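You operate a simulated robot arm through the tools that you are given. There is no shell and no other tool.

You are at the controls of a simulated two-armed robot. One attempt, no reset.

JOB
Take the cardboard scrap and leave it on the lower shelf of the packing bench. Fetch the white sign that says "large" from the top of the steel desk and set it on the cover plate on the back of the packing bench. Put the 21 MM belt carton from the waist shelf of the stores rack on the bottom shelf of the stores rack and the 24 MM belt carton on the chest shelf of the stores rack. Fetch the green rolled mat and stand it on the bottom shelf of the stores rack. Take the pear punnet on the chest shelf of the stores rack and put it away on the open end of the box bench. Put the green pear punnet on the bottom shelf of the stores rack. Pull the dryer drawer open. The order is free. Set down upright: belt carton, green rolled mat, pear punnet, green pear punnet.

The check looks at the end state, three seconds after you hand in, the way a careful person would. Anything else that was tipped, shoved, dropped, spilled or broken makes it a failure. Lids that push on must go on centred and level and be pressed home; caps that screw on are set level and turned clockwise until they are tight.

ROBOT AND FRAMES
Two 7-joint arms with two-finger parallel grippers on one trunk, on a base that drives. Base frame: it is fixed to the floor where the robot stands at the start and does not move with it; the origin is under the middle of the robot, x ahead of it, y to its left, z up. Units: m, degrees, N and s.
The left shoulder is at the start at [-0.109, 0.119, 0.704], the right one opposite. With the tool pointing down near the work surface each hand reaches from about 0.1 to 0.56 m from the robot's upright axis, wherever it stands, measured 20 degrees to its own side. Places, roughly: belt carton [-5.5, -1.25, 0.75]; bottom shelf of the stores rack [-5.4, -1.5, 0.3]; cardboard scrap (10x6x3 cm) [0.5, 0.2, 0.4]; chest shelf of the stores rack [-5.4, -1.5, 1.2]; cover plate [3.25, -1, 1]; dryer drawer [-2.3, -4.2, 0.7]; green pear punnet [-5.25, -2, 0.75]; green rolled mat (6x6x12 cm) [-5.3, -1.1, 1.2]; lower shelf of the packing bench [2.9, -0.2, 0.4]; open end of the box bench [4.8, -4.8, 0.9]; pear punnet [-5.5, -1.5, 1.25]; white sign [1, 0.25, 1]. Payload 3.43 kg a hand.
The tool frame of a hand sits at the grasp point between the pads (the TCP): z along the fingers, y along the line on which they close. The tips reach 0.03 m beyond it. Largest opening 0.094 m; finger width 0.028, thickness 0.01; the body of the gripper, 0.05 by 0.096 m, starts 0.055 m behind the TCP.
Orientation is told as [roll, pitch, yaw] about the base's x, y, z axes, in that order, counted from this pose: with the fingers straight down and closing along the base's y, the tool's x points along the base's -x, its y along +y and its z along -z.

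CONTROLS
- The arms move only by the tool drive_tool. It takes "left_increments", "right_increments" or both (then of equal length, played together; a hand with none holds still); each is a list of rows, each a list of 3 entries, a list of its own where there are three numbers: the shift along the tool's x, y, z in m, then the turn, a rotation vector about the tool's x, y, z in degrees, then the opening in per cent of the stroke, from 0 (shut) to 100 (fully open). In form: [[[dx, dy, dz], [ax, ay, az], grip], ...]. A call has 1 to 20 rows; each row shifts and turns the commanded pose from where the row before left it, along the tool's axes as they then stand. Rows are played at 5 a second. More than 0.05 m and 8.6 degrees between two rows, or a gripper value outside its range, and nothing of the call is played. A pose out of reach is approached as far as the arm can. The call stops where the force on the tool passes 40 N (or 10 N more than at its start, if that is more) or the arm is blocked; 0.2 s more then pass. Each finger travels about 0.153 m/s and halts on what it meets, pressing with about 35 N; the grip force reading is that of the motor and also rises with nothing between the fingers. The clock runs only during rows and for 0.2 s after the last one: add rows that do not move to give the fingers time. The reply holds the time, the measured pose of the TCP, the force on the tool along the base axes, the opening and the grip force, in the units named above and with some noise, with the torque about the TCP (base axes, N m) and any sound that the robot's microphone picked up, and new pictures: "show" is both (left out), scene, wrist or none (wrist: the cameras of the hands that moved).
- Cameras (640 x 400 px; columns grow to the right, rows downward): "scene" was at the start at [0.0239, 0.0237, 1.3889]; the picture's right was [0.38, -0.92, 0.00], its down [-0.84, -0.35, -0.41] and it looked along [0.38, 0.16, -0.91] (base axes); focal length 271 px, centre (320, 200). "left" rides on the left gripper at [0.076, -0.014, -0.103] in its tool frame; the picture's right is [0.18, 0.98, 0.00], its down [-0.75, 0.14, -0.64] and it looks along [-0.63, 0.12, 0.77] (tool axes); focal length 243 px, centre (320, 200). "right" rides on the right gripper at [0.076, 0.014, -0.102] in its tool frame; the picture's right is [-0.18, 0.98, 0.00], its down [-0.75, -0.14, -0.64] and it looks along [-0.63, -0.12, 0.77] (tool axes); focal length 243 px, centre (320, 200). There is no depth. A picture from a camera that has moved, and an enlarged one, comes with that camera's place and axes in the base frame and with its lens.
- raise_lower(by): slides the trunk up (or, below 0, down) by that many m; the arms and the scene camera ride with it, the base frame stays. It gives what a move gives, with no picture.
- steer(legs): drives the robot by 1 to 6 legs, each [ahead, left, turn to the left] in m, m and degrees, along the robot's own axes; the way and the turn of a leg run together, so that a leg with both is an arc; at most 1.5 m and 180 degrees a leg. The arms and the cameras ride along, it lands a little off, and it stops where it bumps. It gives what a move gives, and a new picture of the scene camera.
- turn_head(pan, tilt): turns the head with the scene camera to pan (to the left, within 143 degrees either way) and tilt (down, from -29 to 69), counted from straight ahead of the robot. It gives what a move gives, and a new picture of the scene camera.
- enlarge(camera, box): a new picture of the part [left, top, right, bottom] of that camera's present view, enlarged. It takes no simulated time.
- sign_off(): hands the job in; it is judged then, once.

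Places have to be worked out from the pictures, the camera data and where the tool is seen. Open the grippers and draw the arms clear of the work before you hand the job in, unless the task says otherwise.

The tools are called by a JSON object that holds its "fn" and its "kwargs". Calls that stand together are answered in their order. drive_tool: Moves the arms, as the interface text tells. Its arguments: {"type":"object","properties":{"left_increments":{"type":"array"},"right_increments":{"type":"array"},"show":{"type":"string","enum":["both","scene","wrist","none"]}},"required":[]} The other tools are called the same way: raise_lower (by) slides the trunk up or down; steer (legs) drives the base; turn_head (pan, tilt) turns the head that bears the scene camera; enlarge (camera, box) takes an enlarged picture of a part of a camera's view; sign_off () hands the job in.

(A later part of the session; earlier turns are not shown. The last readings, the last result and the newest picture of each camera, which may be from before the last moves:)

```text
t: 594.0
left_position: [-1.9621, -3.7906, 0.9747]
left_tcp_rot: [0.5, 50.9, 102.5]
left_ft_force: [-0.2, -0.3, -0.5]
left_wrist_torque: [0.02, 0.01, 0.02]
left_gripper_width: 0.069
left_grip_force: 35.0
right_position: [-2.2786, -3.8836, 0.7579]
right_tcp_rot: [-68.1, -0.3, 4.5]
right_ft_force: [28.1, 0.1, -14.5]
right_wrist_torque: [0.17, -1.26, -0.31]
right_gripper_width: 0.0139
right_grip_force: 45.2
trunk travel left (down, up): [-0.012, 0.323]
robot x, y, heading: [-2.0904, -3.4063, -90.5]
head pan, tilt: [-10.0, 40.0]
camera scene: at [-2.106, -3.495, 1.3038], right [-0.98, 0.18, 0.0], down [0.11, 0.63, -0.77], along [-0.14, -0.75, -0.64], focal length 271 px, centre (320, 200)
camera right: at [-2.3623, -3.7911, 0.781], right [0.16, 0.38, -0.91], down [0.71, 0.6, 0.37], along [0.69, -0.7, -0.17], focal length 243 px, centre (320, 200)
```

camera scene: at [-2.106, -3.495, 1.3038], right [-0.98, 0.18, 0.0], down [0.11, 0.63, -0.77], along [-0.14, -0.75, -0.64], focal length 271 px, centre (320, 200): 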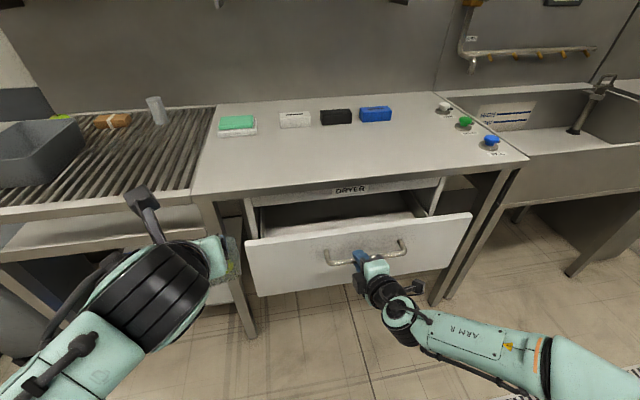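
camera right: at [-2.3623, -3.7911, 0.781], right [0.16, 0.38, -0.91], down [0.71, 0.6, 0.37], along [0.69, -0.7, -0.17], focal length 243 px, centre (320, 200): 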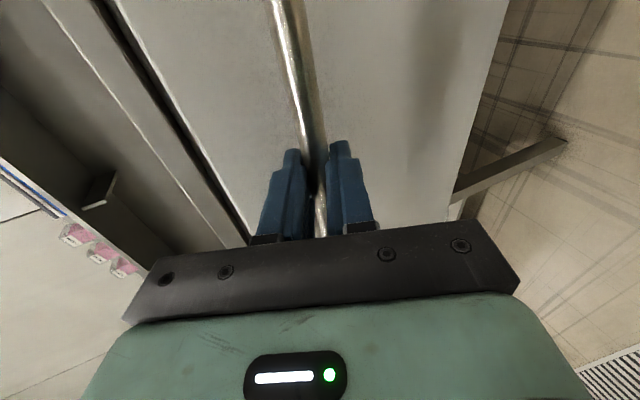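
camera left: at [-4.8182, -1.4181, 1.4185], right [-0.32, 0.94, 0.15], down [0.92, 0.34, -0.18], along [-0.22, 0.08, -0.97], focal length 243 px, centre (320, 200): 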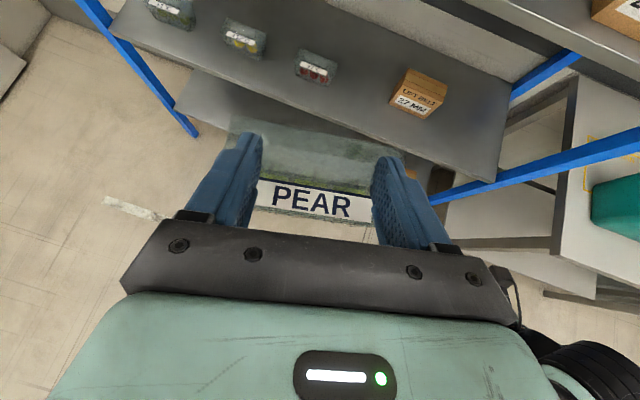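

The drawer is opening (≈14 cm). I relieve the sideways force and pull 12 cm further.

{"fn": "drive_tool", "kwargs": {"right_increments": [[[-0.007, 0, 0], [0, 0, 0], 0], [[-0.0022, 0.0113, -0.0278], [0, 0, 0], 0], [[-0.0022, 0.0113, -0.0278], [0, 0, 0], 0], [[-0.0022, 0.0113, -0.0278], [0, 0, 0], 0], [[-0.0022, 0.0113, -0.0278], [0, 0, 0], 0], [[0, 0, 0], [0, 0, 0], 0]]}}

```text
t: 595.4
left_position: [-1.9659, -3.7902, 0.9752]
left_tcp_rot: [0.4, 50.8, 102.1]
left_ft_force: [-0.2, 0.0, -0.3]
left_wrist_torque: [0.03, 0.02, 0.0]
left_gripper_width: 0.0688
left_grip_force: 35.1
right_position: [-2.2801, -3.7625, 0.7592]
right_tcp_rot: [-68.4, -0.3, 3.3]
right_ft_force: [-9.8, 1.1, 8.9]
right_wrist_torque: [-0.09, -1.42, -0.13]
right_gripper_width: 0.0138
right_grip_force: 45.2
trunk travel left (down, up): [-0.012, 0.323]
robot x, y, heading: [-2.0881, -3.4076, -90.1]
head pan, tilt: [-10.0, 40.0]
camera scene: at [-2.1097, -3.4933, 1.3039], right [-0.98, 0.18, 0.0], down [0.11, 0.63, -0.77], along [-0.14, -0.75, -0.64], focal length 271 px, centre (320, 200)
camera right: at [-2.3611, -3.6687, 0.7806], right [0.17, 0.37, -0.91], down [0.72, 0.59, 0.37], along [0.67, -0.72, -0.17], focal length 243 px, centre (320, 200)
```

scene: 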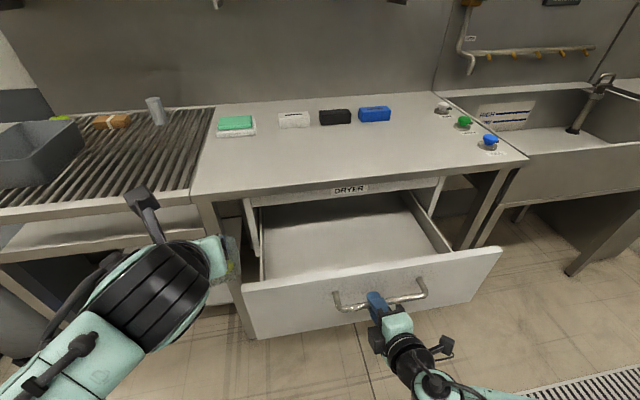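
right: 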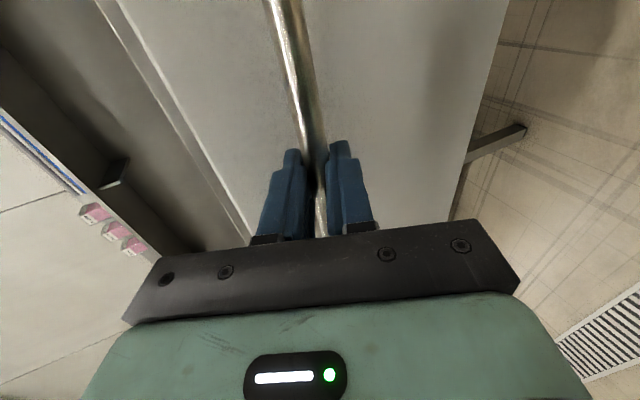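

≈26 cm open and still moving freely. I pull on by reversing the base 10 cm.

{"fn": "steer", "kwargs": {"legs": [[-0.1, 0, 0]]}}

```text
t: 596.5
left_position: [-1.965, -3.692, 0.9739]
left_tcp_rot: [0.2, 50.9, 102.2]
left_ft_force: [-0.1, 0.0, -1.3]
left_wrist_torque: [0.0, 0.02, -0.02]
left_gripper_width: 0.0689
left_grip_force: 34.8
right_position: [-2.2798, -3.6657, 0.7587]
right_tcp_rot: [-68.4, -0.4, 3.3]
right_ft_force: [-20.3, 0.2, 15.2]
right_wrist_torque: [-0.15, -1.14, -0.53]
right_gripper_width: 0.0141
right_grip_force: 44.9
trunk travel left (down, up): [-0.012, 0.323]
robot x, y, heading: [-2.0905, -3.3096, -90.2]
head pan, tilt: [-10.0, 40.0]
camera scene: at [-2.1099, -3.3946, 1.3039], right [-0.98, 0.18, 0.0], down [0.12, 0.63, -0.77], along [-0.14, -0.75, -0.64], focal length 271 px, centre (320, 200)
```

scene: 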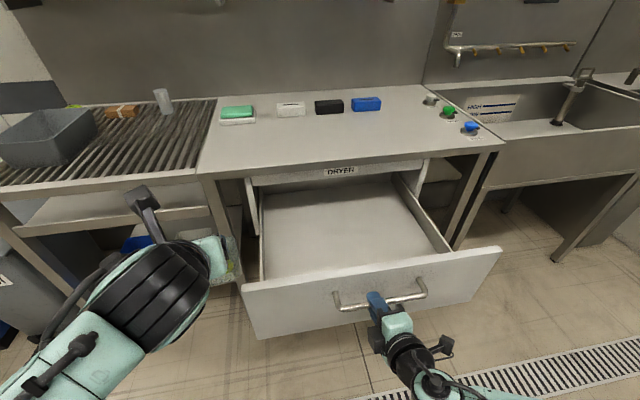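

Already ~35 cm open. I reverse another 5 cm to see whether it reaches its stop.

{"fn": "steer", "kwargs": {"legs": [[-0.05, 0, 0]]}}

```text
t: 597.4
left_position: [-1.9669, -3.6422, 0.9742]
left_tcp_rot: [0.3, 50.8, 102.2]
left_ft_force: [0.3, 0.0, -0.6]
left_wrist_torque: [0.04, -0.04, 0.02]
left_gripper_width: 0.0691
left_grip_force: 35.1
right_position: [-2.2794, -3.6179, 0.7589]
right_tcp_rot: [-68.6, -0.2, 3.1]
right_ft_force: [-7.1, 0.8, 8.0]
right_wrist_torque: [-0.04, -0.92, -1.17]
right_gripper_width: 0.0138
right_grip_force: 45.3
trunk travel left (down, up): [-0.012, 0.323]
robot x, y, heading: [-2.0938, -3.2593, -90.1]
head pan, tilt: [-10.0, 40.0]
camera scene: at [-2.1087, -3.3454, 1.3039], right [-0.98, 0.18, 0.0], down [0.11, 0.63, -0.77], along [-0.14, -0.75, -0.64], focal length 271 px, centre (320, 200)
```

scene: 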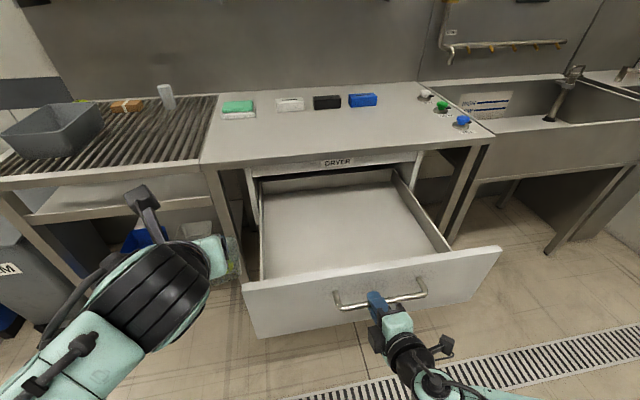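

The drawer is fully out for practical purposes (≈40 cm). I open the gripper and withdraw straight back along the fingers.

{"fn": "drive_tool", "kwargs": {"right_increments": [[[0, 0, 0], [0, 0, 0], 30], [[0, 0, 0], [0, 0, 0], 60], [[0, 0, 0], [0, 0, 0], 60], [[0, 0, -0.03], [0, 0, 0], 60], [[0, 0, -0.04], [0, 0, 0], 60], [[0, 0, 0], [0, 0, 0], 60]]}}

```text
t: 598.8
left_position: [-1.9642, -3.6431, 0.9744]
left_tcp_rot: [0.4, 50.8, 102.2]
left_ft_force: [0.2, -0.1, 0.2]
left_wrist_torque: [-0.03, 0.01, -0.04]
left_gripper_width: 0.0691
left_grip_force: 35.0
right_position: [-2.2878, -3.5812, 0.8062]
right_tcp_rot: [-68.3, -0.1, 3.2]
right_ft_force: [-0.1, 0.0, 0.0]
right_wrist_torque: [0.0, -0.01, -0.03]
right_gripper_width: 0.0565
right_grip_force: 0.0
right hand out of reach, approached as far as the arm can: row 4, 5
trunk travel left (down, up): [-0.012, 0.323]
robot x, y, heading: [-2.0951, -3.2589, -90.3]
head pan, tilt: [-10.0, 40.0]
camera scene: at [-2.108, -3.3459, 1.3038], right [-0.98, 0.18, 0.0], down [0.11, 0.63, -0.77], along [-0.14, -0.75, -0.64], focal length 271 px, centre (320, 200)
camera right: at [-2.3689, -3.4857, 0.828], right [0.17, 0.37, -0.91], down [0.72, 0.58, 0.37], along [0.67, -0.72, -0.17], focal length 243 px, centre (320, 200)
```

scene: 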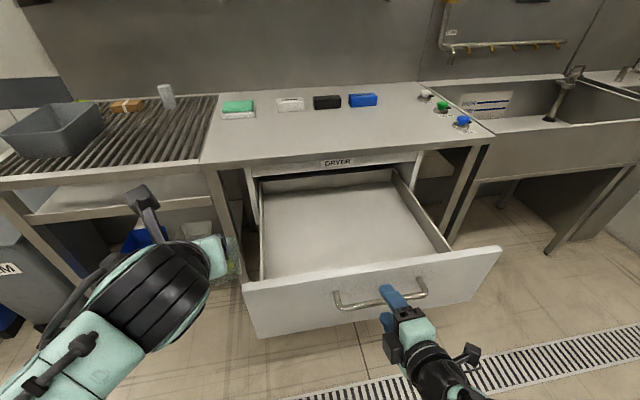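
right: 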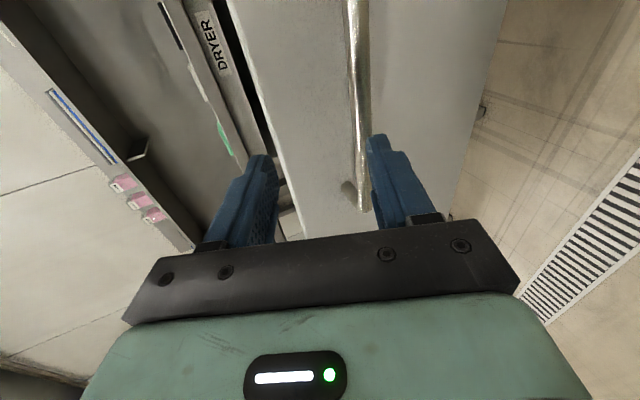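

Clear of the bar. I back away and check the drawer, then head for the box bench.

{"fn": "steer", "kwargs": {"legs": [[-0.4, 0, 0]]}}

{"fn": "steer", "kwargs": {"legs": [[0, 0, 90], [0, -0.0, 0]]}}

{"fn": "turn_head", "kwargs": {"pan": 0, "tilt": 20}}

```text
t: 601.3
left_position: [-1.9623, -3.2444, 0.9741]
left_tcp_rot: [0.2, 50.8, 102.3]
left_ft_force: [0.6, 0.7, -1.1]
left_wrist_torque: [0.03, -0.02, 0.02]
left_gripper_width: 0.0689
left_grip_force: 34.6
right_position: [-2.2867, -3.1849, 0.8063]
right_tcp_rot: [-68.3, -0.1, 3.3]
right_ft_force: [0.2, -0.3, 0.3]
right_wrist_torque: [-0.05, -0.03, 0.0]
right_gripper_width: 0.0564
right_grip_force: 0.3
trunk travel left (down, up): [-0.012, 0.323]
robot x, y, heading: [-2.0912, -2.8629, -90.3]
head pan, tilt: [-10.0, 40.0]
camera scene: at [-2.1065, -2.9488, 1.3039], right [-0.98, 0.18, 0.0], down [0.11, 0.63, -0.77], along [-0.14, -0.75, -0.64], focal length 271 px, centre (320, 200)
```

scene: 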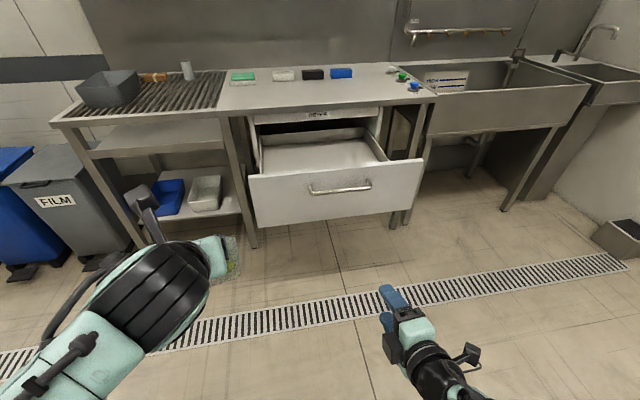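

```text
t: 605.8
left_position: [-1.7081, -2.7328, 0.975]
left_tcp_rot: [0.3, 50.8, -167.5]
left_ft_force: [-0.9, -0.6, -0.2]
left_wrist_torque: [0.01, 0.02, 0.0]
left_gripper_width: 0.0687
left_grip_force: 35.1
right_position: [-1.7671, -3.0568, 0.8058]
right_tcp_rot: [-68.3, -0.2, 93.5]
right_ft_force: [0.6, 0.0, 0.1]
right_wrist_torque: [-0.04, -0.02, -0.02]
right_gripper_width: 0.0563
right_grip_force: 0.0
trunk travel left (down, up): [-0.012, 0.323]
robot x, y, heading: [-2.0919, -2.8639, -0.1]
head pan, tilt: [-10.0, 40.0]
camera scene: at [-2.0035, -2.876, 1.3038], right [-0.17, -0.98, 0.0], down [-0.63, 0.11, -0.77], along [0.75, -0.13, -0.64], focal length 271 px, centre (320, 200)
```

scene: 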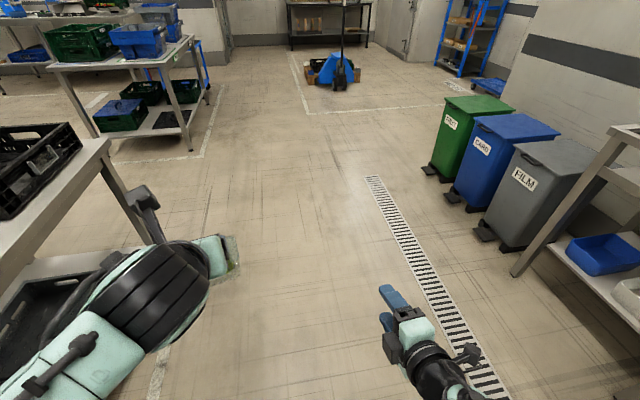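

```text
t: 606.7
left_position: [-1.7083, -2.7333, 0.9756]
left_tcp_rot: [0.4, 50.8, -167.5]
left_ft_force: [1.3, 0.2, -0.3]
left_wrist_torque: [0.03, 0.01, 0.05]
left_gripper_width: 0.0687
left_grip_force: 35.3
right_position: [-1.7675, -3.0564, 0.8066]
right_tcp_rot: [-68.3, -0.2, 93.4]
right_ft_force: [0.9, -0.9, 0.7]
right_wrist_torque: [0.03, -0.02, -0.01]
right_gripper_width: 0.0563
right_grip_force: 0.0
trunk travel left (down, up): [-0.012, 0.323]
robot x, y, heading: [-2.0902, -2.8633, -0.1]
head pan, tilt: [0.0, 20.0]
camera scene: at [-1.994, -2.8612, 1.3352], right [0.0, -1.0, 0.0], down [-0.34, 0.0, -0.94], along [0.94, 0.0, -0.34], focal length 271 px, centre (320, 200)
```

scene: 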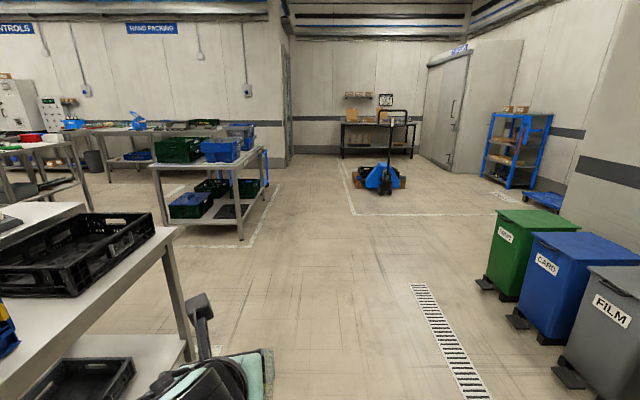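

The drawer stays open. I drive east along the clear lane toward the box bench.

{"fn": "steer", "kwargs": {"legs": [[1.5, 0, 0], [1.5, 0, 0], [1.5, 0, 0], [0.75, 0, 0]]}}

{"fn": "turn_head", "kwargs": {"pan": -30, "tilt": 25}}

```text
t: 631.9
left_position: [3.5477, -2.8195, 0.9742]
left_tcp_rot: [0.3, 50.8, -168.4]
left_ft_force: [0.6, -0.6, -0.8]
left_wrist_torque: [-0.05, -0.02, -0.01]
left_gripper_width: 0.0689
left_grip_force: 34.7
right_position: [3.4834, -3.1418, 0.8063]
right_tcp_rot: [-68.3, -0.2, 92.7]
right_ft_force: [-1.0, 0.1, 0.9]
right_wrist_torque: [0.0, 0.02, 0.01]
right_gripper_width: 0.0564
right_grip_force: 0.1
trunk travel left (down, up): [-0.012, 0.323]
robot x, y, heading: [3.1661, -2.9431, -0.8]
head pan, tilt: [0.0, 20.0]
camera scene: at [3.2605, -2.9442, 1.3352], right [-0.02, -1.0, 0.0], down [-0.34, 0.01, -0.94], along [0.94, -0.01, -0.34], focal length 271 px, centre (320, 200)
```

scene: 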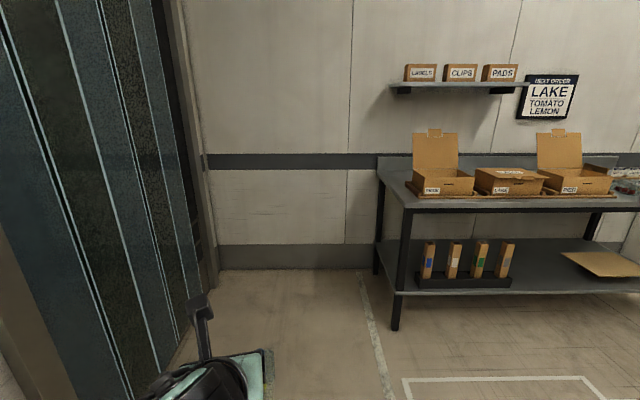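

```text
t: 632.8
left_position: [3.5476, -2.8198, 0.9744]
left_tcp_rot: [0.3, 50.8, -168.5]
left_ft_force: [-0.3, 0.8, -0.4]
left_wrist_torque: [0.01, 0.01, -0.01]
left_gripper_width: 0.069
left_grip_force: 35.0
right_position: [3.4833, -3.1416, 0.8057]
right_tcp_rot: [-68.4, -0.2, 92.6]
right_ft_force: [0.5, -0.2, 0.1]
right_wrist_torque: [-0.02, 0.0, 0.0]
right_gripper_width: 0.0563
right_grip_force: 0.1
trunk travel left (down, up): [-0.012, 0.323]
robot x, y, heading: [3.164, -2.9461, -0.8]
head pan, tilt: [-30.0, 25.0]
camera scene: at [3.2464, -2.99, 1.3272], right [-0.51, -0.86, 0.0], down [-0.36, 0.22, -0.91], along [0.78, -0.46, -0.42], focal length 271 px, centre (320, 200)
```

scene: 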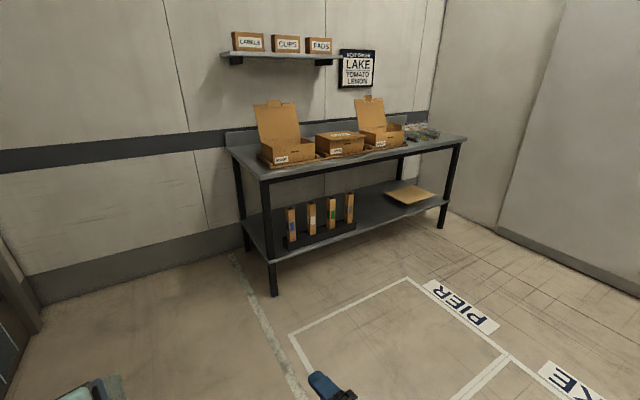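

The box bench's open end is at its right, around y≈-4.65 (front x≈4.4). I check where the pallet truck is before going south.

{"fn": "turn_head", "kwargs": {"pan": -90, "tilt": 35}}

{"fn": "turn_head", "kwargs": {"pan": -35, "tilt": 20}}

{"fn": "enlarge", "kwargs": {"camera": "scene", "box": [280, 100, 480, 225]}}

```text
t: 634.1
left_position: [3.5484, -2.8215, 0.9741]
left_tcp_rot: [0.4, 50.8, -168.3]
left_ft_force: [0.9, 0.0, -0.8]
left_wrist_torque: [0.01, 0.03, 0.01]
left_gripper_width: 0.0689
left_grip_force: 35.1
right_position: [3.4843, -3.1428, 0.8055]
right_tcp_rot: [-68.3, -0.1, 92.7]
right_ft_force: [-0.6, -0.2, -0.1]
right_wrist_torque: [0.0, -0.02, -0.02]
right_gripper_width: 0.0565
right_grip_force: 0.1
trunk travel left (down, up): [-0.012, 0.323]
robot x, y, heading: [3.1643, -2.9442, -1.2]
head pan, tilt: [-90.0, 35.0]
camera scene: at [3.166, -3.0308, 1.3114], right [-1.0, 0.01, 0.0], down [0.01, 0.57, -0.82], along [-0.01, -0.82, -0.57], focal length 271 px, centre (320, 200)
```

scene: 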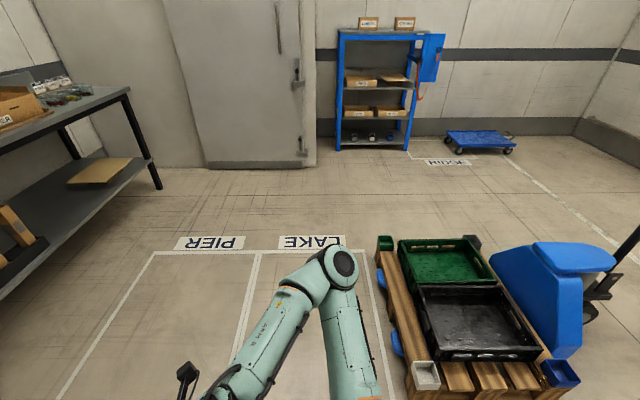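

```text
t: 635.3
left_position: [3.549, -2.8209, 0.9749]
left_tcp_rot: [0.4, 50.9, -168.4]
left_ft_force: [0.3, 0.2, -0.5]
left_wrist_torque: [0.0, 0.01, -0.03]
left_gripper_width: 0.069
left_grip_force: 34.9
right_position: [3.4835, -3.1424, 0.8055]
right_tcp_rot: [-68.4, -0.1, 92.6]
right_ft_force: [0.2, -0.5, 0.7]
right_wrist_torque: [0.01, 0.0, 0.02]
right_gripper_width: 0.0564
right_grip_force: 0.0
trunk travel left (down, up): [-0.012, 0.323]
robot x, y, heading: [3.1656, -2.9448, -0.8]
head pan, tilt: [-35.0, 20.0]
camera scene: at [3.2427, -2.9974, 1.3352], right [-0.59, -0.81, 0.0], down [-0.28, 0.2, -0.94], along [0.76, -0.55, -0.34], focal length 271 px, centre (320, 200)
```

scene: 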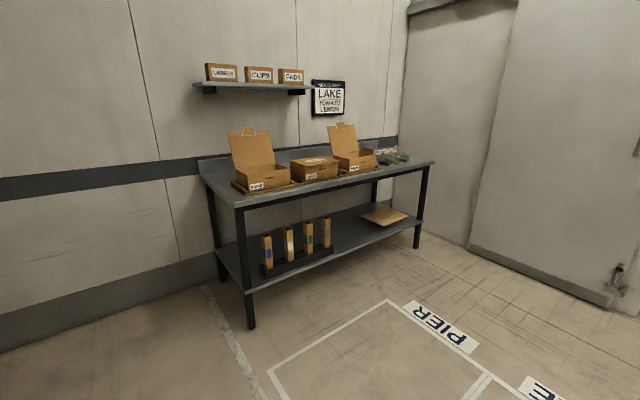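

```text
3.20 times, centred on (380, 162) of scene
camera zoom: at [3.2427, -2.9974, 1.3352], right [-0.59, -0.81, 0.0], down [-0.28, 0.2, -0.94], along [0.76, -0.55, -0.34], focal length 868 px, centre (128, 320)
```

zoom: 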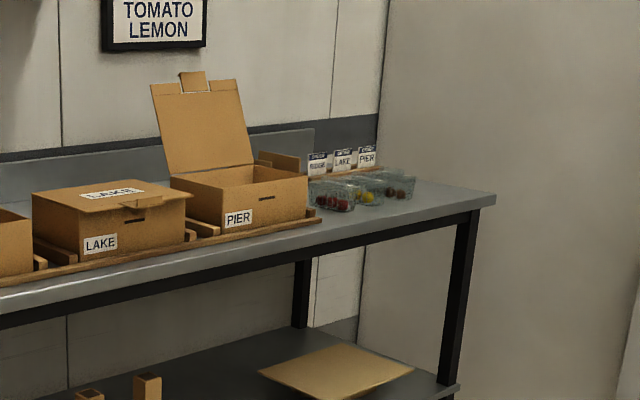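

Pallet edge is at x≈2.8. I raise the trunk, move east to x≈3.66 and then strafe south along the bench to its right end.

{"fn": "raise_lower", "kwargs": {"by": 0.17}}

{"fn": "steer", "kwargs": {"legs": [[0.48, 0, 0.8], [0, -0.9, 0], [0, -0.75, 0]]}}

{"fn": "turn_head", "kwargs": {"pan": 0, "tilt": 40}}

{"fn": "enlarge", "kwargs": {"camera": "scene", "box": [200, 60, 440, 210]}}

```text
t: 637.3
left_position: [3.5486, -2.8211, 1.1438]
left_tcp_rot: [0.3, 50.8, -168.4]
left_ft_force: [-0.5, 0.2, -1.0]
left_wrist_torque: [0.02, 0.0, 0.01]
left_gripper_width: 0.0693
left_grip_force: 35.3
right_position: [3.4837, -3.1417, 0.9751]
right_tcp_rot: [-68.2, -0.3, 92.5]
right_ft_force: [0.0, 0.2, 0.9]
right_wrist_torque: [0.02, 0.01, 0.01]
right_gripper_width: 0.0566
right_grip_force: 0.0
trunk travel left (down, up): [-0.182, 0.153]
robot x, y, heading: [3.1661, -2.9444, -1.1]
head pan, tilt: [-35.0, 20.0]
```

```text
t: 654.6
left_position: [4.0245, -4.4731, 1.1445]
left_tcp_rot: [0.3, 50.8, -168.1]
left_ft_force: [-0.7, -0.2, -1.1]
left_wrist_torque: [0.03, -0.01, 0.0]
left_gripper_width: 0.0688
left_grip_force: 34.8
right_position: [3.9608, -4.7946, 0.9756]
right_tcp_rot: [-68.3, -0.2, 92.8]
right_ft_force: [-0.8, -0.4, 0.9]
right_wrist_torque: [-0.05, 0.01, -0.01]
right_gripper_width: 0.0566
right_grip_force: 0.1
trunk travel left (down, up): [-0.182, 0.153]
robot x, y, heading: [3.6369, -4.6016, -0.7]
head pan, tilt: [-35.0, 20.0]
camera scene: at [3.6745, -4.6512, 1.5114], right [-0.58, -0.81, 0.0], down [-0.28, 0.2, -0.94], along [0.76, -0.55, -0.34], focal length 271 px, centre (320, 200)
```

scene: 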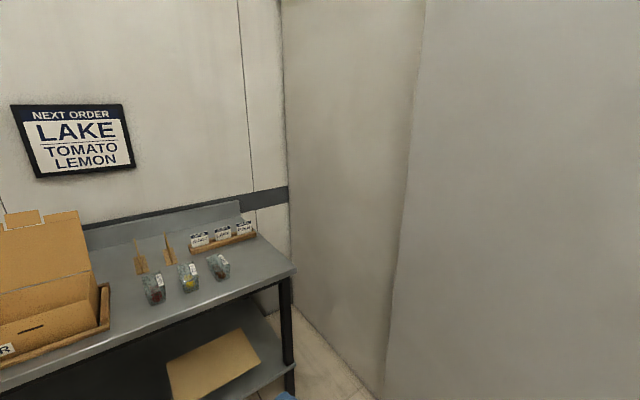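

```text
t: 655.6
left_position: [4.0245, -4.4733, 1.1438]
left_tcp_rot: [0.3, 50.8, -168.1]
left_ft_force: [0.3, 0.2, -1.6]
left_wrist_torque: [0.02, 0.04, 0.04]
left_gripper_width: 0.0689
left_grip_force: 34.9
right_position: [3.9624, -4.7941, 0.9757]
right_tcp_rot: [-68.3, -0.3, 92.9]
right_ft_force: [-0.1, -0.3, 0.1]
right_wrist_torque: [-0.02, 0.0, 0.0]
right_gripper_width: 0.0562
right_grip_force: 0.1
trunk travel left (down, up): [-0.182, 0.153]
robot x, y, heading: [3.6411, -4.5968, -0.9]
head pan, tilt: [0.0, 40.0]
camera scene: at [3.6838, -4.5979, 1.48], right [-0.01, -1.0, 0.0], down [-0.64, 0.01, -0.77], along [0.77, -0.01, -0.64], focal length 271 px, centre (320, 200)
```

scene: 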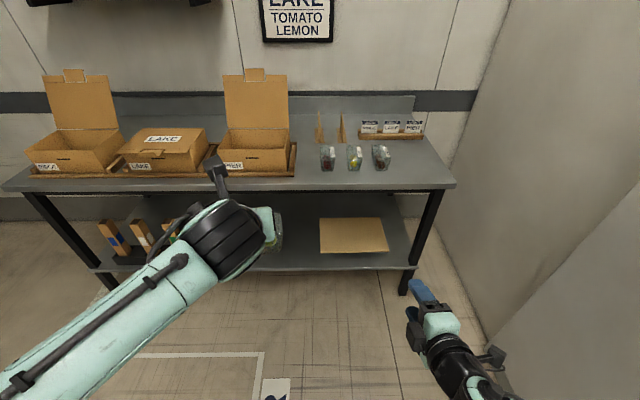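

```text
2.67 times, centred on (320, 135) of scene
camera zoom: at [3.6838, -4.5979, 1.48], right [-0.01, -1.0, 0.0], down [-0.64, 0.01, -0.77], along [0.77, -0.01, -0.64], focal length 723 px, centre (320, 373)
```

zoom: 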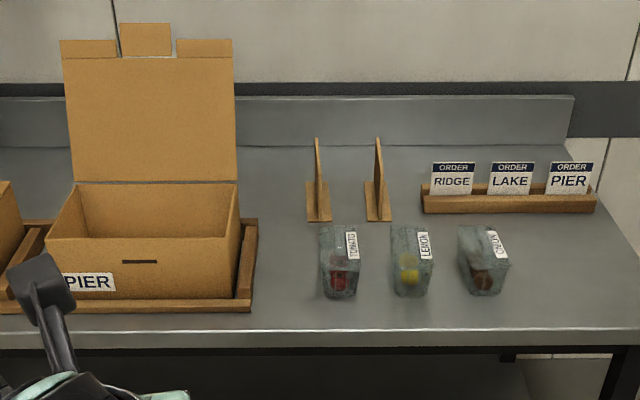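

The open end is the free surface right of the ONION punnet (y≈-4.93…-5.1, x≈4.47…4.8). The wall is close on the right, so I approach diagonally: turn 40° right, drive up, and realign the punnet with the bench.

{"fn": "steer", "kwargs": {"legs": [[0, 0, -40], [0.3, 0.13, 0]]}}

{"fn": "drive_tool", "kwargs": {"left_increments": [[[0, 0, 0], [5.44, 0, -4.41], 40], [[0, 0, 0], [5.44, 0, -4.41], 40], [[0, 0, 0], [5.44, 0, -4.41], 40], [[0, 0, 0], [5.44, 0, -4.41], 40], [[0, 0, 0], [0, 0, 0], 40]]}}

{"fn": "turn_head", "kwargs": {"pan": 10, "tilt": 50}}

```text
t: 659.6
left_position: [4.3271, -4.8435, 1.1442]
left_tcp_rot: [0.3, 50.8, 152.2]
left_ft_force: [1.0, -1.0, -0.9]
left_wrist_torque: [0.03, 0.06, -0.04]
left_gripper_width: 0.0691
left_grip_force: 35.2
right_position: [4.0732, -5.0521, 0.9751]
right_tcp_rot: [-68.3, -0.1, 53.0]
right_ft_force: [-0.3, -1.2, 0.4]
right_wrist_torque: [0.0, -0.06, 0.0]
right_gripper_width: 0.0566
right_grip_force: 0.0
trunk travel left (down, up): [-0.182, 0.153]
robot x, y, heading: [3.9501, -4.6944, -40.4]
head pan, tilt: [0.0, 40.0]
camera scene: at [3.986, -4.7222, 1.4799], right [-0.65, -0.76, 0.0], down [-0.49, 0.42, -0.77], along [0.58, -0.5, -0.64], focal length 271 px, centre (320, 200)
```

scene: 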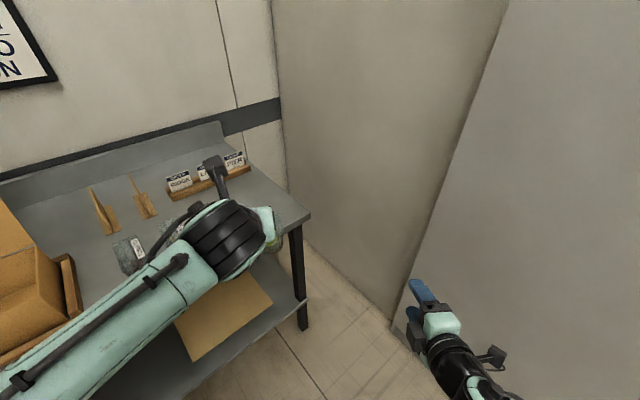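

```text
t: 660.8
left_position: [4.3271, -4.8441, 1.1442]
left_tcp_rot: [0.1, 50.7, -179.9]
left_ft_force: [1.1, 0.0, -1.2]
left_wrist_torque: [0.01, -0.02, 0.03]
left_gripper_width: 0.0688
left_grip_force: 34.6
right_position: [4.0733, -5.051, 0.9752]
right_tcp_rot: [-68.3, -0.2, 52.9]
right_ft_force: [-0.1, 0.6, 0.5]
right_wrist_torque: [-0.01, -0.01, 0.02]
right_gripper_width: 0.0564
right_grip_force: 0.1
trunk travel left (down, up): [-0.182, 0.153]
robot x, y, heading: [3.9541, -4.6961, -40.5]
head pan, tilt: [0.0, 40.0]
camera scene: at [3.9853, -4.7217, 1.48], right [-0.65, -0.76, 0.0], down [-0.49, 0.42, -0.77], along [0.58, -0.5, -0.64], focal length 271 px, centre (320, 200)
camera left: at [4.2971, -4.8301, 1.2682], right [0.12, -0.98, 0.15], down [-0.97, -0.14, -0.18], along [0.19, -0.12, -0.97], focal length 243 px, centre (320, 200)
```

scene: 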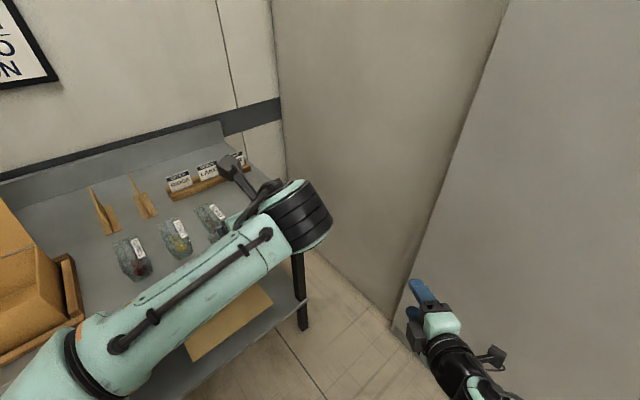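
left: 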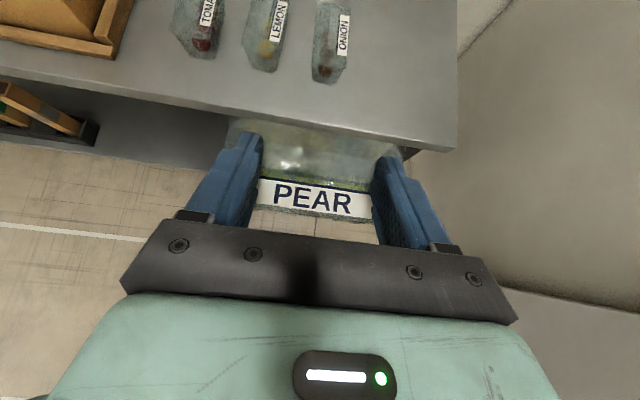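

```text
t: 661.5
left_position: [4.3272, -4.8445, 1.144]
left_tcp_rot: [0.3, 50.8, 179.9]
left_ft_force: [-0.6, 0.8, 0.1]
left_wrist_torque: [0.0, 0.02, 0.05]
left_gripper_width: 0.0689
left_grip_force: 34.6
right_position: [4.0716, -5.0512, 0.9754]
right_tcp_rot: [-68.3, -0.2, 52.9]
right_ft_force: [0.0, -0.2, 0.2]
right_wrist_torque: [-0.02, -0.01, -0.01]
right_gripper_width: 0.0567
right_grip_force: 0.1
trunk travel left (down, up): [-0.182, 0.153]
robot x, y, heading: [3.9518, -4.6962, -40.1]
head pan, tilt: [10.0, 50.0]
camera scene: at [3.9869, -4.706, 1.4658], right [-0.51, -0.86, 0.0], down [-0.66, 0.39, -0.64], along [0.55, -0.33, -0.77], focal length 271 px, centre (320, 200)
```

scene: 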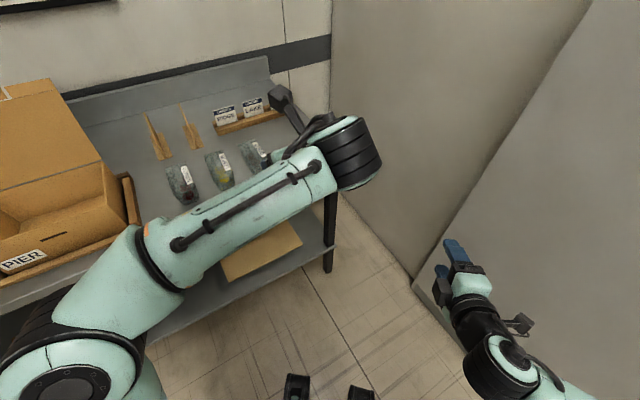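

The view is clear: free surface between the ONION punnet (y≈-4.9) and the bench end (y≈-5.09). Target TCP ≈[4.578,-4.995]. I drive most of the way.

{"fn": "steer", "kwargs": {"legs": [[0.2, 0.035, 0]]}}

{"fn": "enlarge", "kwargs": {"camera": "left", "box": [0, 0, 640, 400]}}

```text
t: 663.1
left_position: [4.5018, -4.9468, 1.1443]
left_tcp_rot: [0.2, 50.8, 179.9]
left_ft_force: [-0.5, -0.9, -0.9]
left_wrist_torque: [-0.01, 0.02, 0.0]
left_gripper_width: 0.0689
left_grip_force: 35.1
right_position: [4.2461, -5.1534, 0.9756]
right_tcp_rot: [-68.3, -0.3, 52.9]
right_ft_force: [0.0, -0.9, -0.1]
right_wrist_torque: [0.02, 0.0, -0.04]
right_gripper_width: 0.0563
right_grip_force: 0.1
trunk travel left (down, up): [-0.182, 0.153]
robot x, y, heading: [4.1255, -4.7964, -40.4]
head pan, tilt: [10.0, 50.0]
camera scene: at [4.1614, -4.8085, 1.4658], right [-0.51, -0.86, 0.0], down [-0.66, 0.39, -0.64], along [0.55, -0.33, -0.77], focal length 271 px, centre (320, 200)
```

scene: 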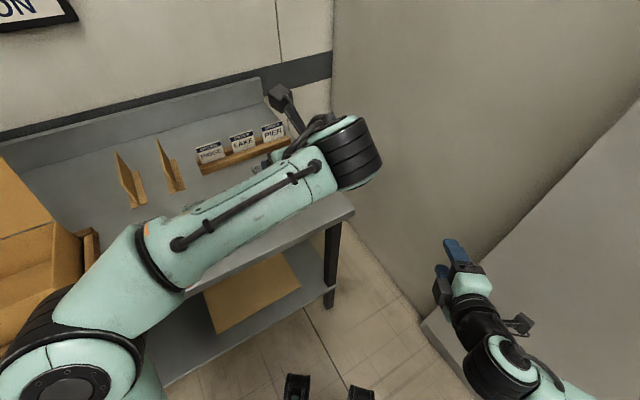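

```text
1.00 times, centred on (320, 200) of left (not enlarged: the box is as wide or as high as the picture)
camera zoom: at [4.4714, -4.9332, 1.2679], right [0.11, -0.98, 0.14], down [-0.97, -0.14, -0.18], along [0.19, -0.12, -0.97], focal length 243 px, centre (320, 200)
```

zoom: 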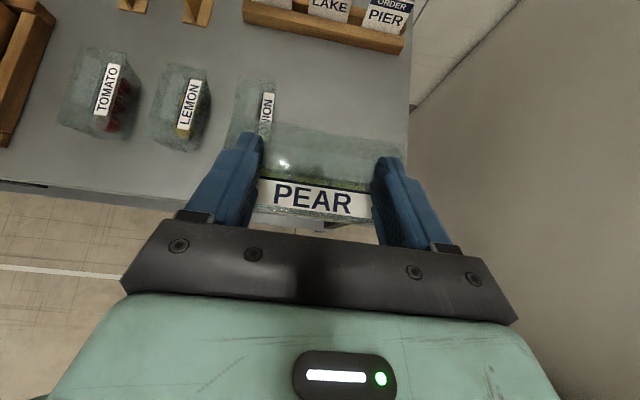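

I move the remaining 7.6 cm forward and 5.6 cm right with the arm, then start down.

{"fn": "drive_tool", "kwargs": {"left_increments": [[[0.024, 0.028, 0.0295], [0, 0, 0], 40], [[0.024, 0.028, 0.0295], [0, 0, 0], 40], [[-0.031, 0, 0.0253], [0, 0, 0], 40], [[-0.031, 0, 0.0253], [0, 0, 0], 40], [[0, 0, 0], [0, 0, 0], 40]]}}

```text
t: 664.4
left_position: [4.5763, -5.0034, 1.0648]
left_tcp_rot: [0.2, 50.7, 180.0]
left_ft_force: [0.8, -0.7, -0.5]
left_wrist_torque: [-0.01, 0.03, -0.02]
left_gripper_width: 0.0689
left_grip_force: 35.7
right_position: [4.2456, -5.1534, 0.9746]
right_tcp_rot: [-68.3, -0.3, 52.9]
right_ft_force: [0.1, -0.3, 0.0]
right_wrist_torque: [0.01, -0.02, 0.03]
right_gripper_width: 0.0564
right_grip_force: 0.0
trunk travel left (down, up): [-0.182, 0.153]
robot x, y, heading: [4.1265, -4.7965, -40.3]
head pan, tilt: [10.0, 50.0]
camera scene: at [4.1605, -4.8079, 1.4658], right [-0.51, -0.86, 0.0], down [-0.66, 0.39, -0.64], along [0.55, -0.33, -0.77], focal length 271 px, centre (320, 200)
camera left: at [4.5456, -4.9896, 1.188], right [0.11, -0.98, 0.14], down [-0.97, -0.14, -0.18], along [0.19, -0.12, -0.97], focal length 243 px, centre (320, 200)
```

scene: 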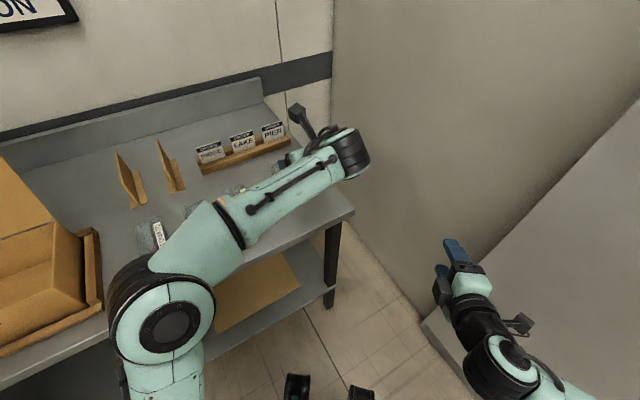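
left: 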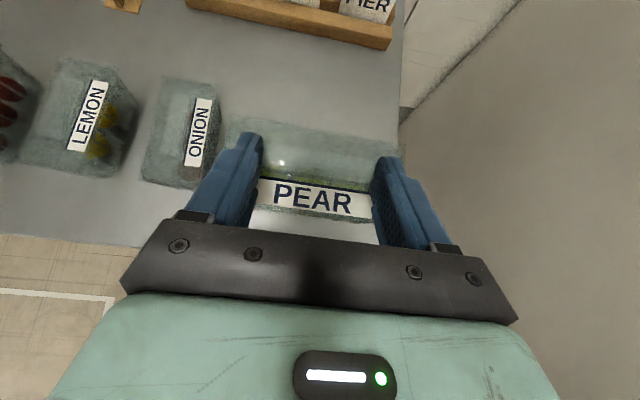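

PEAR spans y -4.946…-5.061, clear of ONION and the bench end. I lower until contact.

{"fn": "drive_tool", "kwargs": {"left_increments": [[[-0.0232, 0.004, 0.019], [0, 0, 0], 40], [[-0.0078, 0, 0.0063], [0, 0, 0], 40], [[-0.0039, 0, 0.0032], [0, 0, 0], 40], [[-0.0039, 0, 0.0032], [0, 0, 0], 40], [[-0.0039, 0, 0.0032], [0, 0, 0], 40], [[-0.0031, 0, 0.0025], [0, 0, 0], 40], [[-0.0031, 0, 0.0025], [0, 0, 0], 40], [[0, 0, 0], [0, 0, 0], 40]], "show": "wrist"}}

```text
t: 666.1
left_position: [4.5778, -5.0068, 1.0012]
left_tcp_rot: [0.2, 50.7, 179.8]
left_ft_force: [-0.1, 0.1, -1.0]
left_wrist_torque: [-0.03, 0.02, 0.0]
left_gripper_width: 0.0689
left_grip_force: 34.7
right_position: [4.2448, -5.1536, 0.9749]
right_tcp_rot: [-68.3, -0.2, 52.9]
right_ft_force: [0.5, -0.1, 0.6]
right_wrist_torque: [0.01, -0.01, -0.01]
right_gripper_width: 0.0564
right_grip_force: 0.1
trunk travel left (down, up): [-0.182, 0.153]
robot x, y, heading: [4.126, -4.7957, -40.5]
head pan, tilt: [10.0, 50.0]
camera left: at [4.5465, -4.9931, 1.1247], right [0.11, -0.98, 0.14], down [-0.97, -0.14, -0.18], along [0.19, -0.12, -0.97], focal length 243 px, centre (320, 200)
```

left: 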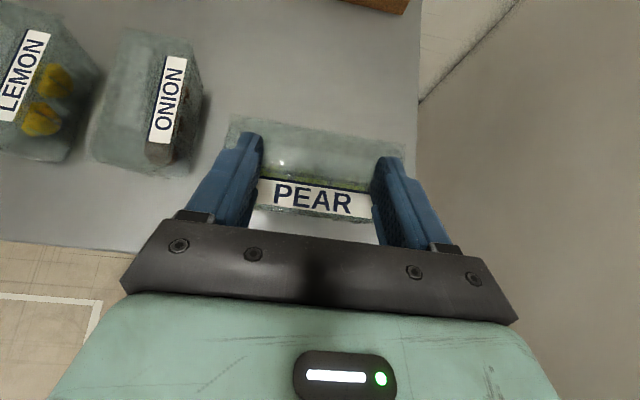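

{"fn": "drive_tool", "kwargs": {"left_increments": [[[-0.0031, 0, 0.0025], [0, 0, 0], 40], [[-0.0031, 0, 0.0025], [0, 0, 0], 40], [[-0.0031, 0, 0.0025], [0, 0, 0], 40], [[-0.0031, 0, 0.0025], [0, 0, 0], 40], [[-0.0031, 0, 0.0025], [0, 0, 0], 40], [[-0.0031, 0, 0.0025], [0, 0, 0], 40], [[0, 0, 0], [0, 0, 0], 40]], "show": "wrist"}}

```text
t: 667.8
left_position: [4.5755, -5.0075, 0.9768]
left_tcp_rot: [0.2, 50.7, 179.9]
left_ft_force: [0.1, 0.2, -1.5]
left_wrist_torque: [0.0, 0.02, -0.01]
left_gripper_width: 0.0689
left_grip_force: 34.9
right_position: [4.2454, -5.153, 0.9749]
right_tcp_rot: [-68.4, -0.2, 52.9]
right_ft_force: [0.2, -0.2, 0.5]
right_wrist_torque: [-0.03, -0.01, 0.0]
right_gripper_width: 0.0564
right_grip_force: 0.0
trunk travel left (down, up): [-0.182, 0.153]
robot x, y, heading: [4.1254, -4.7974, -40.5]
head pan, tilt: [10.0, 50.0]
camera left: at [4.5464, -4.9936, 1.1008], right [0.11, -0.98, 0.14], down [-0.97, -0.14, -0.18], along [0.19, -0.12, -0.97], focal length 243 px, centre (320, 200)
```

left: 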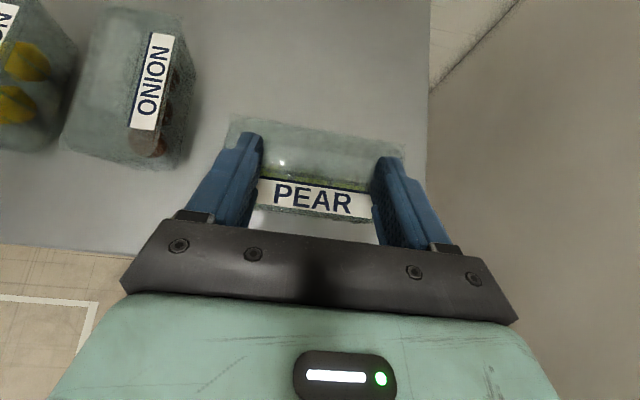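

{"fn": "drive_tool", "kwargs": {"left_increments": [[[-0.0031, 0, 0.0025], [0, 0, 0], 40], [[-0.0031, 0, 0.0025], [0, 0, 0], 40], [[-0.0031, 0, 0.0025], [0, 0, 0], 40], [[-0.0031, 0, 0.0025], [0, 0, 0], 40], [[-0.0031, 0, 0.0025], [0, 0, 0], 40], [[-0.0023, 0, 0.0019], [0, 0, 0], 40], [[-0.0023, 0, 0.0019], [0, 0, 0], 40], [[-0.0023, 0, 0.0019], [0, 0, 0], 40], [[0, 0, 0], [0, 0, 0], 40]], "show": "wrist"}}

```text
t: 669.8
left_position: [4.5763, -5.0078, 0.9499]
left_tcp_rot: [0.4, 51.0, -179.8]
left_ft_force: [0.0, -0.6, 15.2]
left_wrist_torque: [0.46, -0.82, -0.05]
left_gripper_width: 0.0691
left_grip_force: 35.2
right_position: [4.2456, -5.153, 0.9761]
right_tcp_rot: [-68.4, -0.2, 53.0]
right_ft_force: [0.3, 0.0, -0.1]
right_wrist_torque: [-0.01, 0.0, 0.0]
right_gripper_width: 0.0564
right_grip_force: 0.2
trunk travel left (down, up): [-0.182, 0.153]
robot x, y, heading: [4.1238, -4.7987, -40.3]
head pan, tilt: [10.0, 50.0]
camera left: at [4.5452, -4.9934, 1.0745], right [0.11, -0.98, 0.15], down [-0.97, -0.14, -0.18], along [0.2, -0.12, -0.97], focal length 243 px, centre (320, 200)
```

left: 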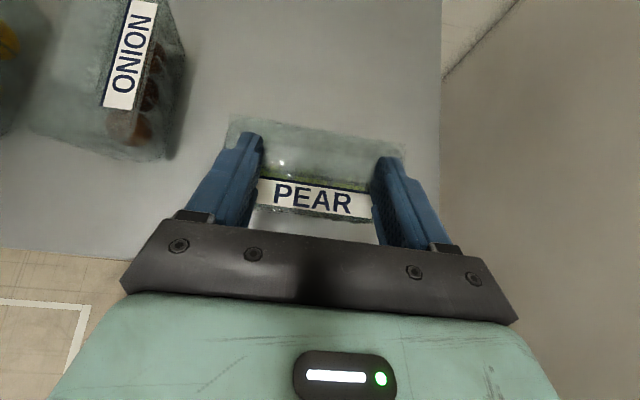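

On the bench (15 N). I release and lift the hand clear.

{"fn": "drive_tool", "kwargs": {"left_increments": [[[0.0008, 0, -0.0006], [0, 0, 0], 40], [[0, 0, 0], [0, 0, 0], 80], [[0, 0, 0], [0, 0, 0], 95], [[0, 0, 0], [0, 0, 0], 95], [[0.0116, 0, -0.0095], [0, 0, 0], 95], [[0.0194, 0, -0.0158], [0, 0, 0], 95], [[0.031, 0, -0.0253], [0, 0, 0], 95], [[0.031, 0, -0.0253], [0, 0, 0], 95], [[0, 0, 0], [0, 0, 0], 95]]}}

```text
t: 671.8
left_position: [4.5767, -5.0059, 1.0689]
left_tcp_rot: [0.2, 50.7, 179.9]
left_ft_force: [-0.2, 0.5, 0.4]
left_wrist_torque: [0.01, 0.02, -0.02]
left_gripper_width: 0.0893
left_grip_force: 0.1
right_position: [4.2452, -5.1547, 0.9756]
right_tcp_rot: [-68.4, -0.2, 52.9]
right_ft_force: [0.4, 0.7, 0.2]
right_wrist_torque: [0.03, -0.04, 0.02]
right_gripper_width: 0.0567
right_grip_force: 0.1
trunk travel left (down, up): [-0.182, 0.153]
robot x, y, heading: [4.1284, -4.7908, -40.5]
head pan, tilt: [10.0, 50.0]
camera scene: at [4.1607, -4.8081, 1.4658], right [-0.51, -0.86, 0.0], down [-0.66, 0.39, -0.64], along [0.55, -0.33, -0.77], focal length 271 px, centre (320, 200)
camera left: at [4.5459, -4.9928, 1.1927], right [0.11, -0.98, 0.14], down [-0.97, -0.14, -0.18], along [0.19, -0.12, -0.97], focal length 243 px, centre (320, 200)
```

scene: 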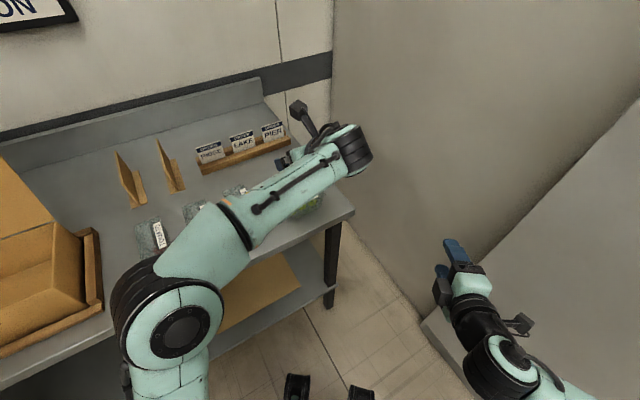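
left: 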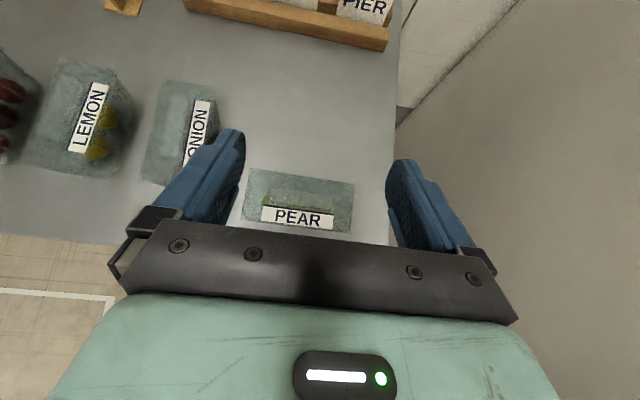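

PEAR stands upright on the open end. I back away, open both grippers, and take a last look.

{"fn": "steer", "kwargs": {"legs": [[-0.45, 0, 0]]}}

{"fn": "drive_tool", "kwargs": {"left_increments": [[[0, 0, 0], [0, 0, 0], 100], [[0, 0, 0], [0, 0, 0], 100]], "right_increments": [[[0, 0, 0], [0, 0, 0], 100], [[0, 0, 0], [0, 0, 0], 100]], "show": "none"}}

{"fn": "turn_head", "kwargs": {"pan": 15, "tilt": 35}}

{"fn": "enlarge", "kwargs": {"camera": "scene", "box": [180, 60, 440, 222]}}

```text
t: 674.5
left_position: [4.2317, -4.714, 1.0677]
left_tcp_rot: [0.2, 50.6, 179.7]
left_ft_force: [-0.4, 0.6, 0.8]
left_wrist_torque: [0.01, 0.01, 0.02]
left_gripper_width: 0.0893
left_grip_force: 0.0
right_position: [3.9016, -4.8605, 0.9764]
right_tcp_rot: [-68.3, -0.3, 52.8]
right_ft_force: [-0.1, 0.3, 0.0]
right_wrist_torque: [0.02, -0.01, 0.01]
right_gripper_width: 0.0563
right_grip_force: 0.1
trunk travel left (down, up): [-0.182, 0.153]
robot x, y, heading: [3.7855, -4.503, -40.6]
head pan, tilt: [10.0, 50.0]
camera scene: at [3.8171, -4.5143, 1.4658], right [-0.51, -0.86, 0.0], down [-0.66, 0.39, -0.64], along [0.55, -0.33, -0.77], focal length 271 px, centre (320, 200)
```

scene: 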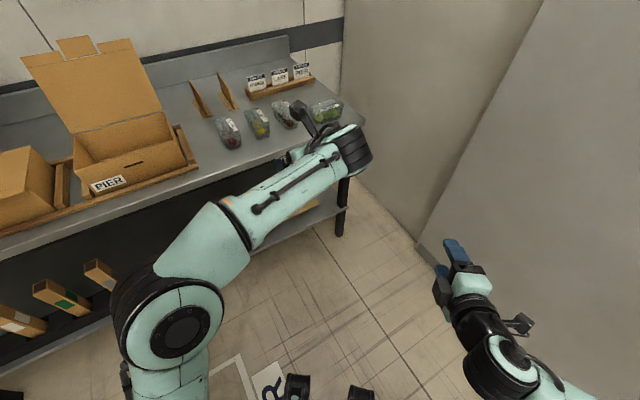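

```text
t: 675.1
left_position: [4.2324, -4.7141, 1.0677]
left_tcp_rot: [0.2, 50.6, 179.7]
left_ft_force: [-0.5, -0.2, -0.1]
left_wrist_torque: [0.03, -0.01, 0.0]
left_gripper_width: 0.0941
left_grip_force: 0.0
right_position: [3.9026, -4.8605, 0.9754]
right_tcp_rot: [-68.3, -0.2, 52.7]
right_ft_force: [0.2, 1.5, 0.9]
right_wrist_torque: [-0.01, 0.02, 0.02]
right_gripper_width: 0.0937
right_grip_force: 0.1
trunk travel left (down, up): [-0.182, 0.153]
robot x, y, heading: [3.7807, -4.5052, -40.5]
head pan, tilt: [10.0, 50.0]
```

```text
t: 675.9
left_position: [4.2327, -4.7144, 1.0691]
left_tcp_rot: [0.2, 50.7, 179.8]
left_ft_force: [0.6, 0.2, -0.2]
left_wrist_torque: [0.02, -0.02, 0.01]
left_gripper_width: 0.0942
left_grip_force: 0.1
right_position: [3.902, -4.8594, 0.9757]
right_tcp_rot: [-68.2, -0.2, 52.7]
right_ft_force: [-0.2, 0.3, 0.2]
right_wrist_torque: [-0.01, -0.03, 0.0]
right_gripper_width: 0.0942
right_grip_force: 0.0
trunk travel left (down, up): [-0.182, 0.153]
robot x, y, heading: [3.78, -4.5004, -40.5]
head pan, tilt: [15.0, 35.0]
camera scene: at [3.8307, -4.5135, 1.4874], right [-0.43, -0.9, 0.0], down [-0.52, 0.25, -0.82], along [0.74, -0.35, -0.57], focal length 271 px, centre (320, 200)
```

scene: 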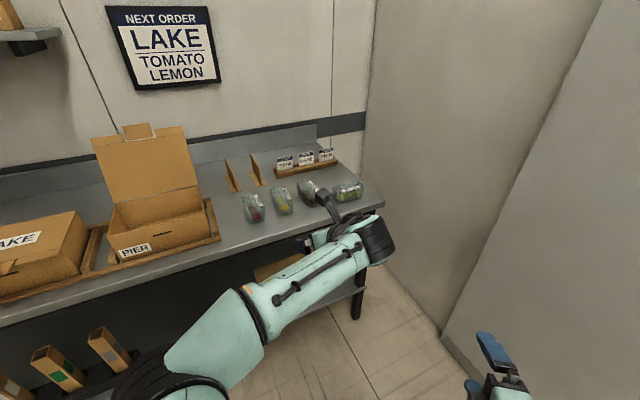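

```text
2.46 times, centred on (310, 141) of scene
camera zoom: at [3.8307, -4.5135, 1.4874], right [-0.43, -0.9, 0.0], down [-0.52, 0.25, -0.82], along [0.74, -0.35, -0.57], focal length 667 px, centre (345, 345)
```

zoom: 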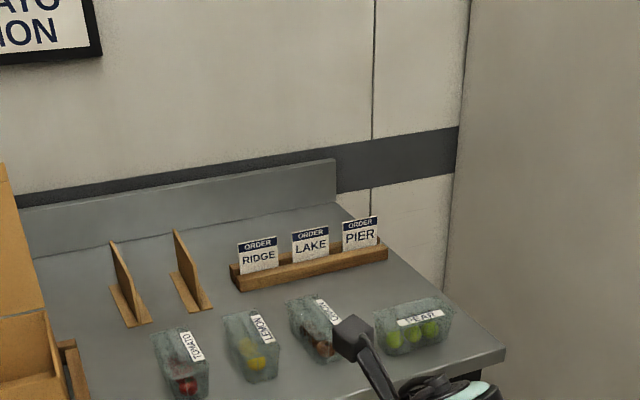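

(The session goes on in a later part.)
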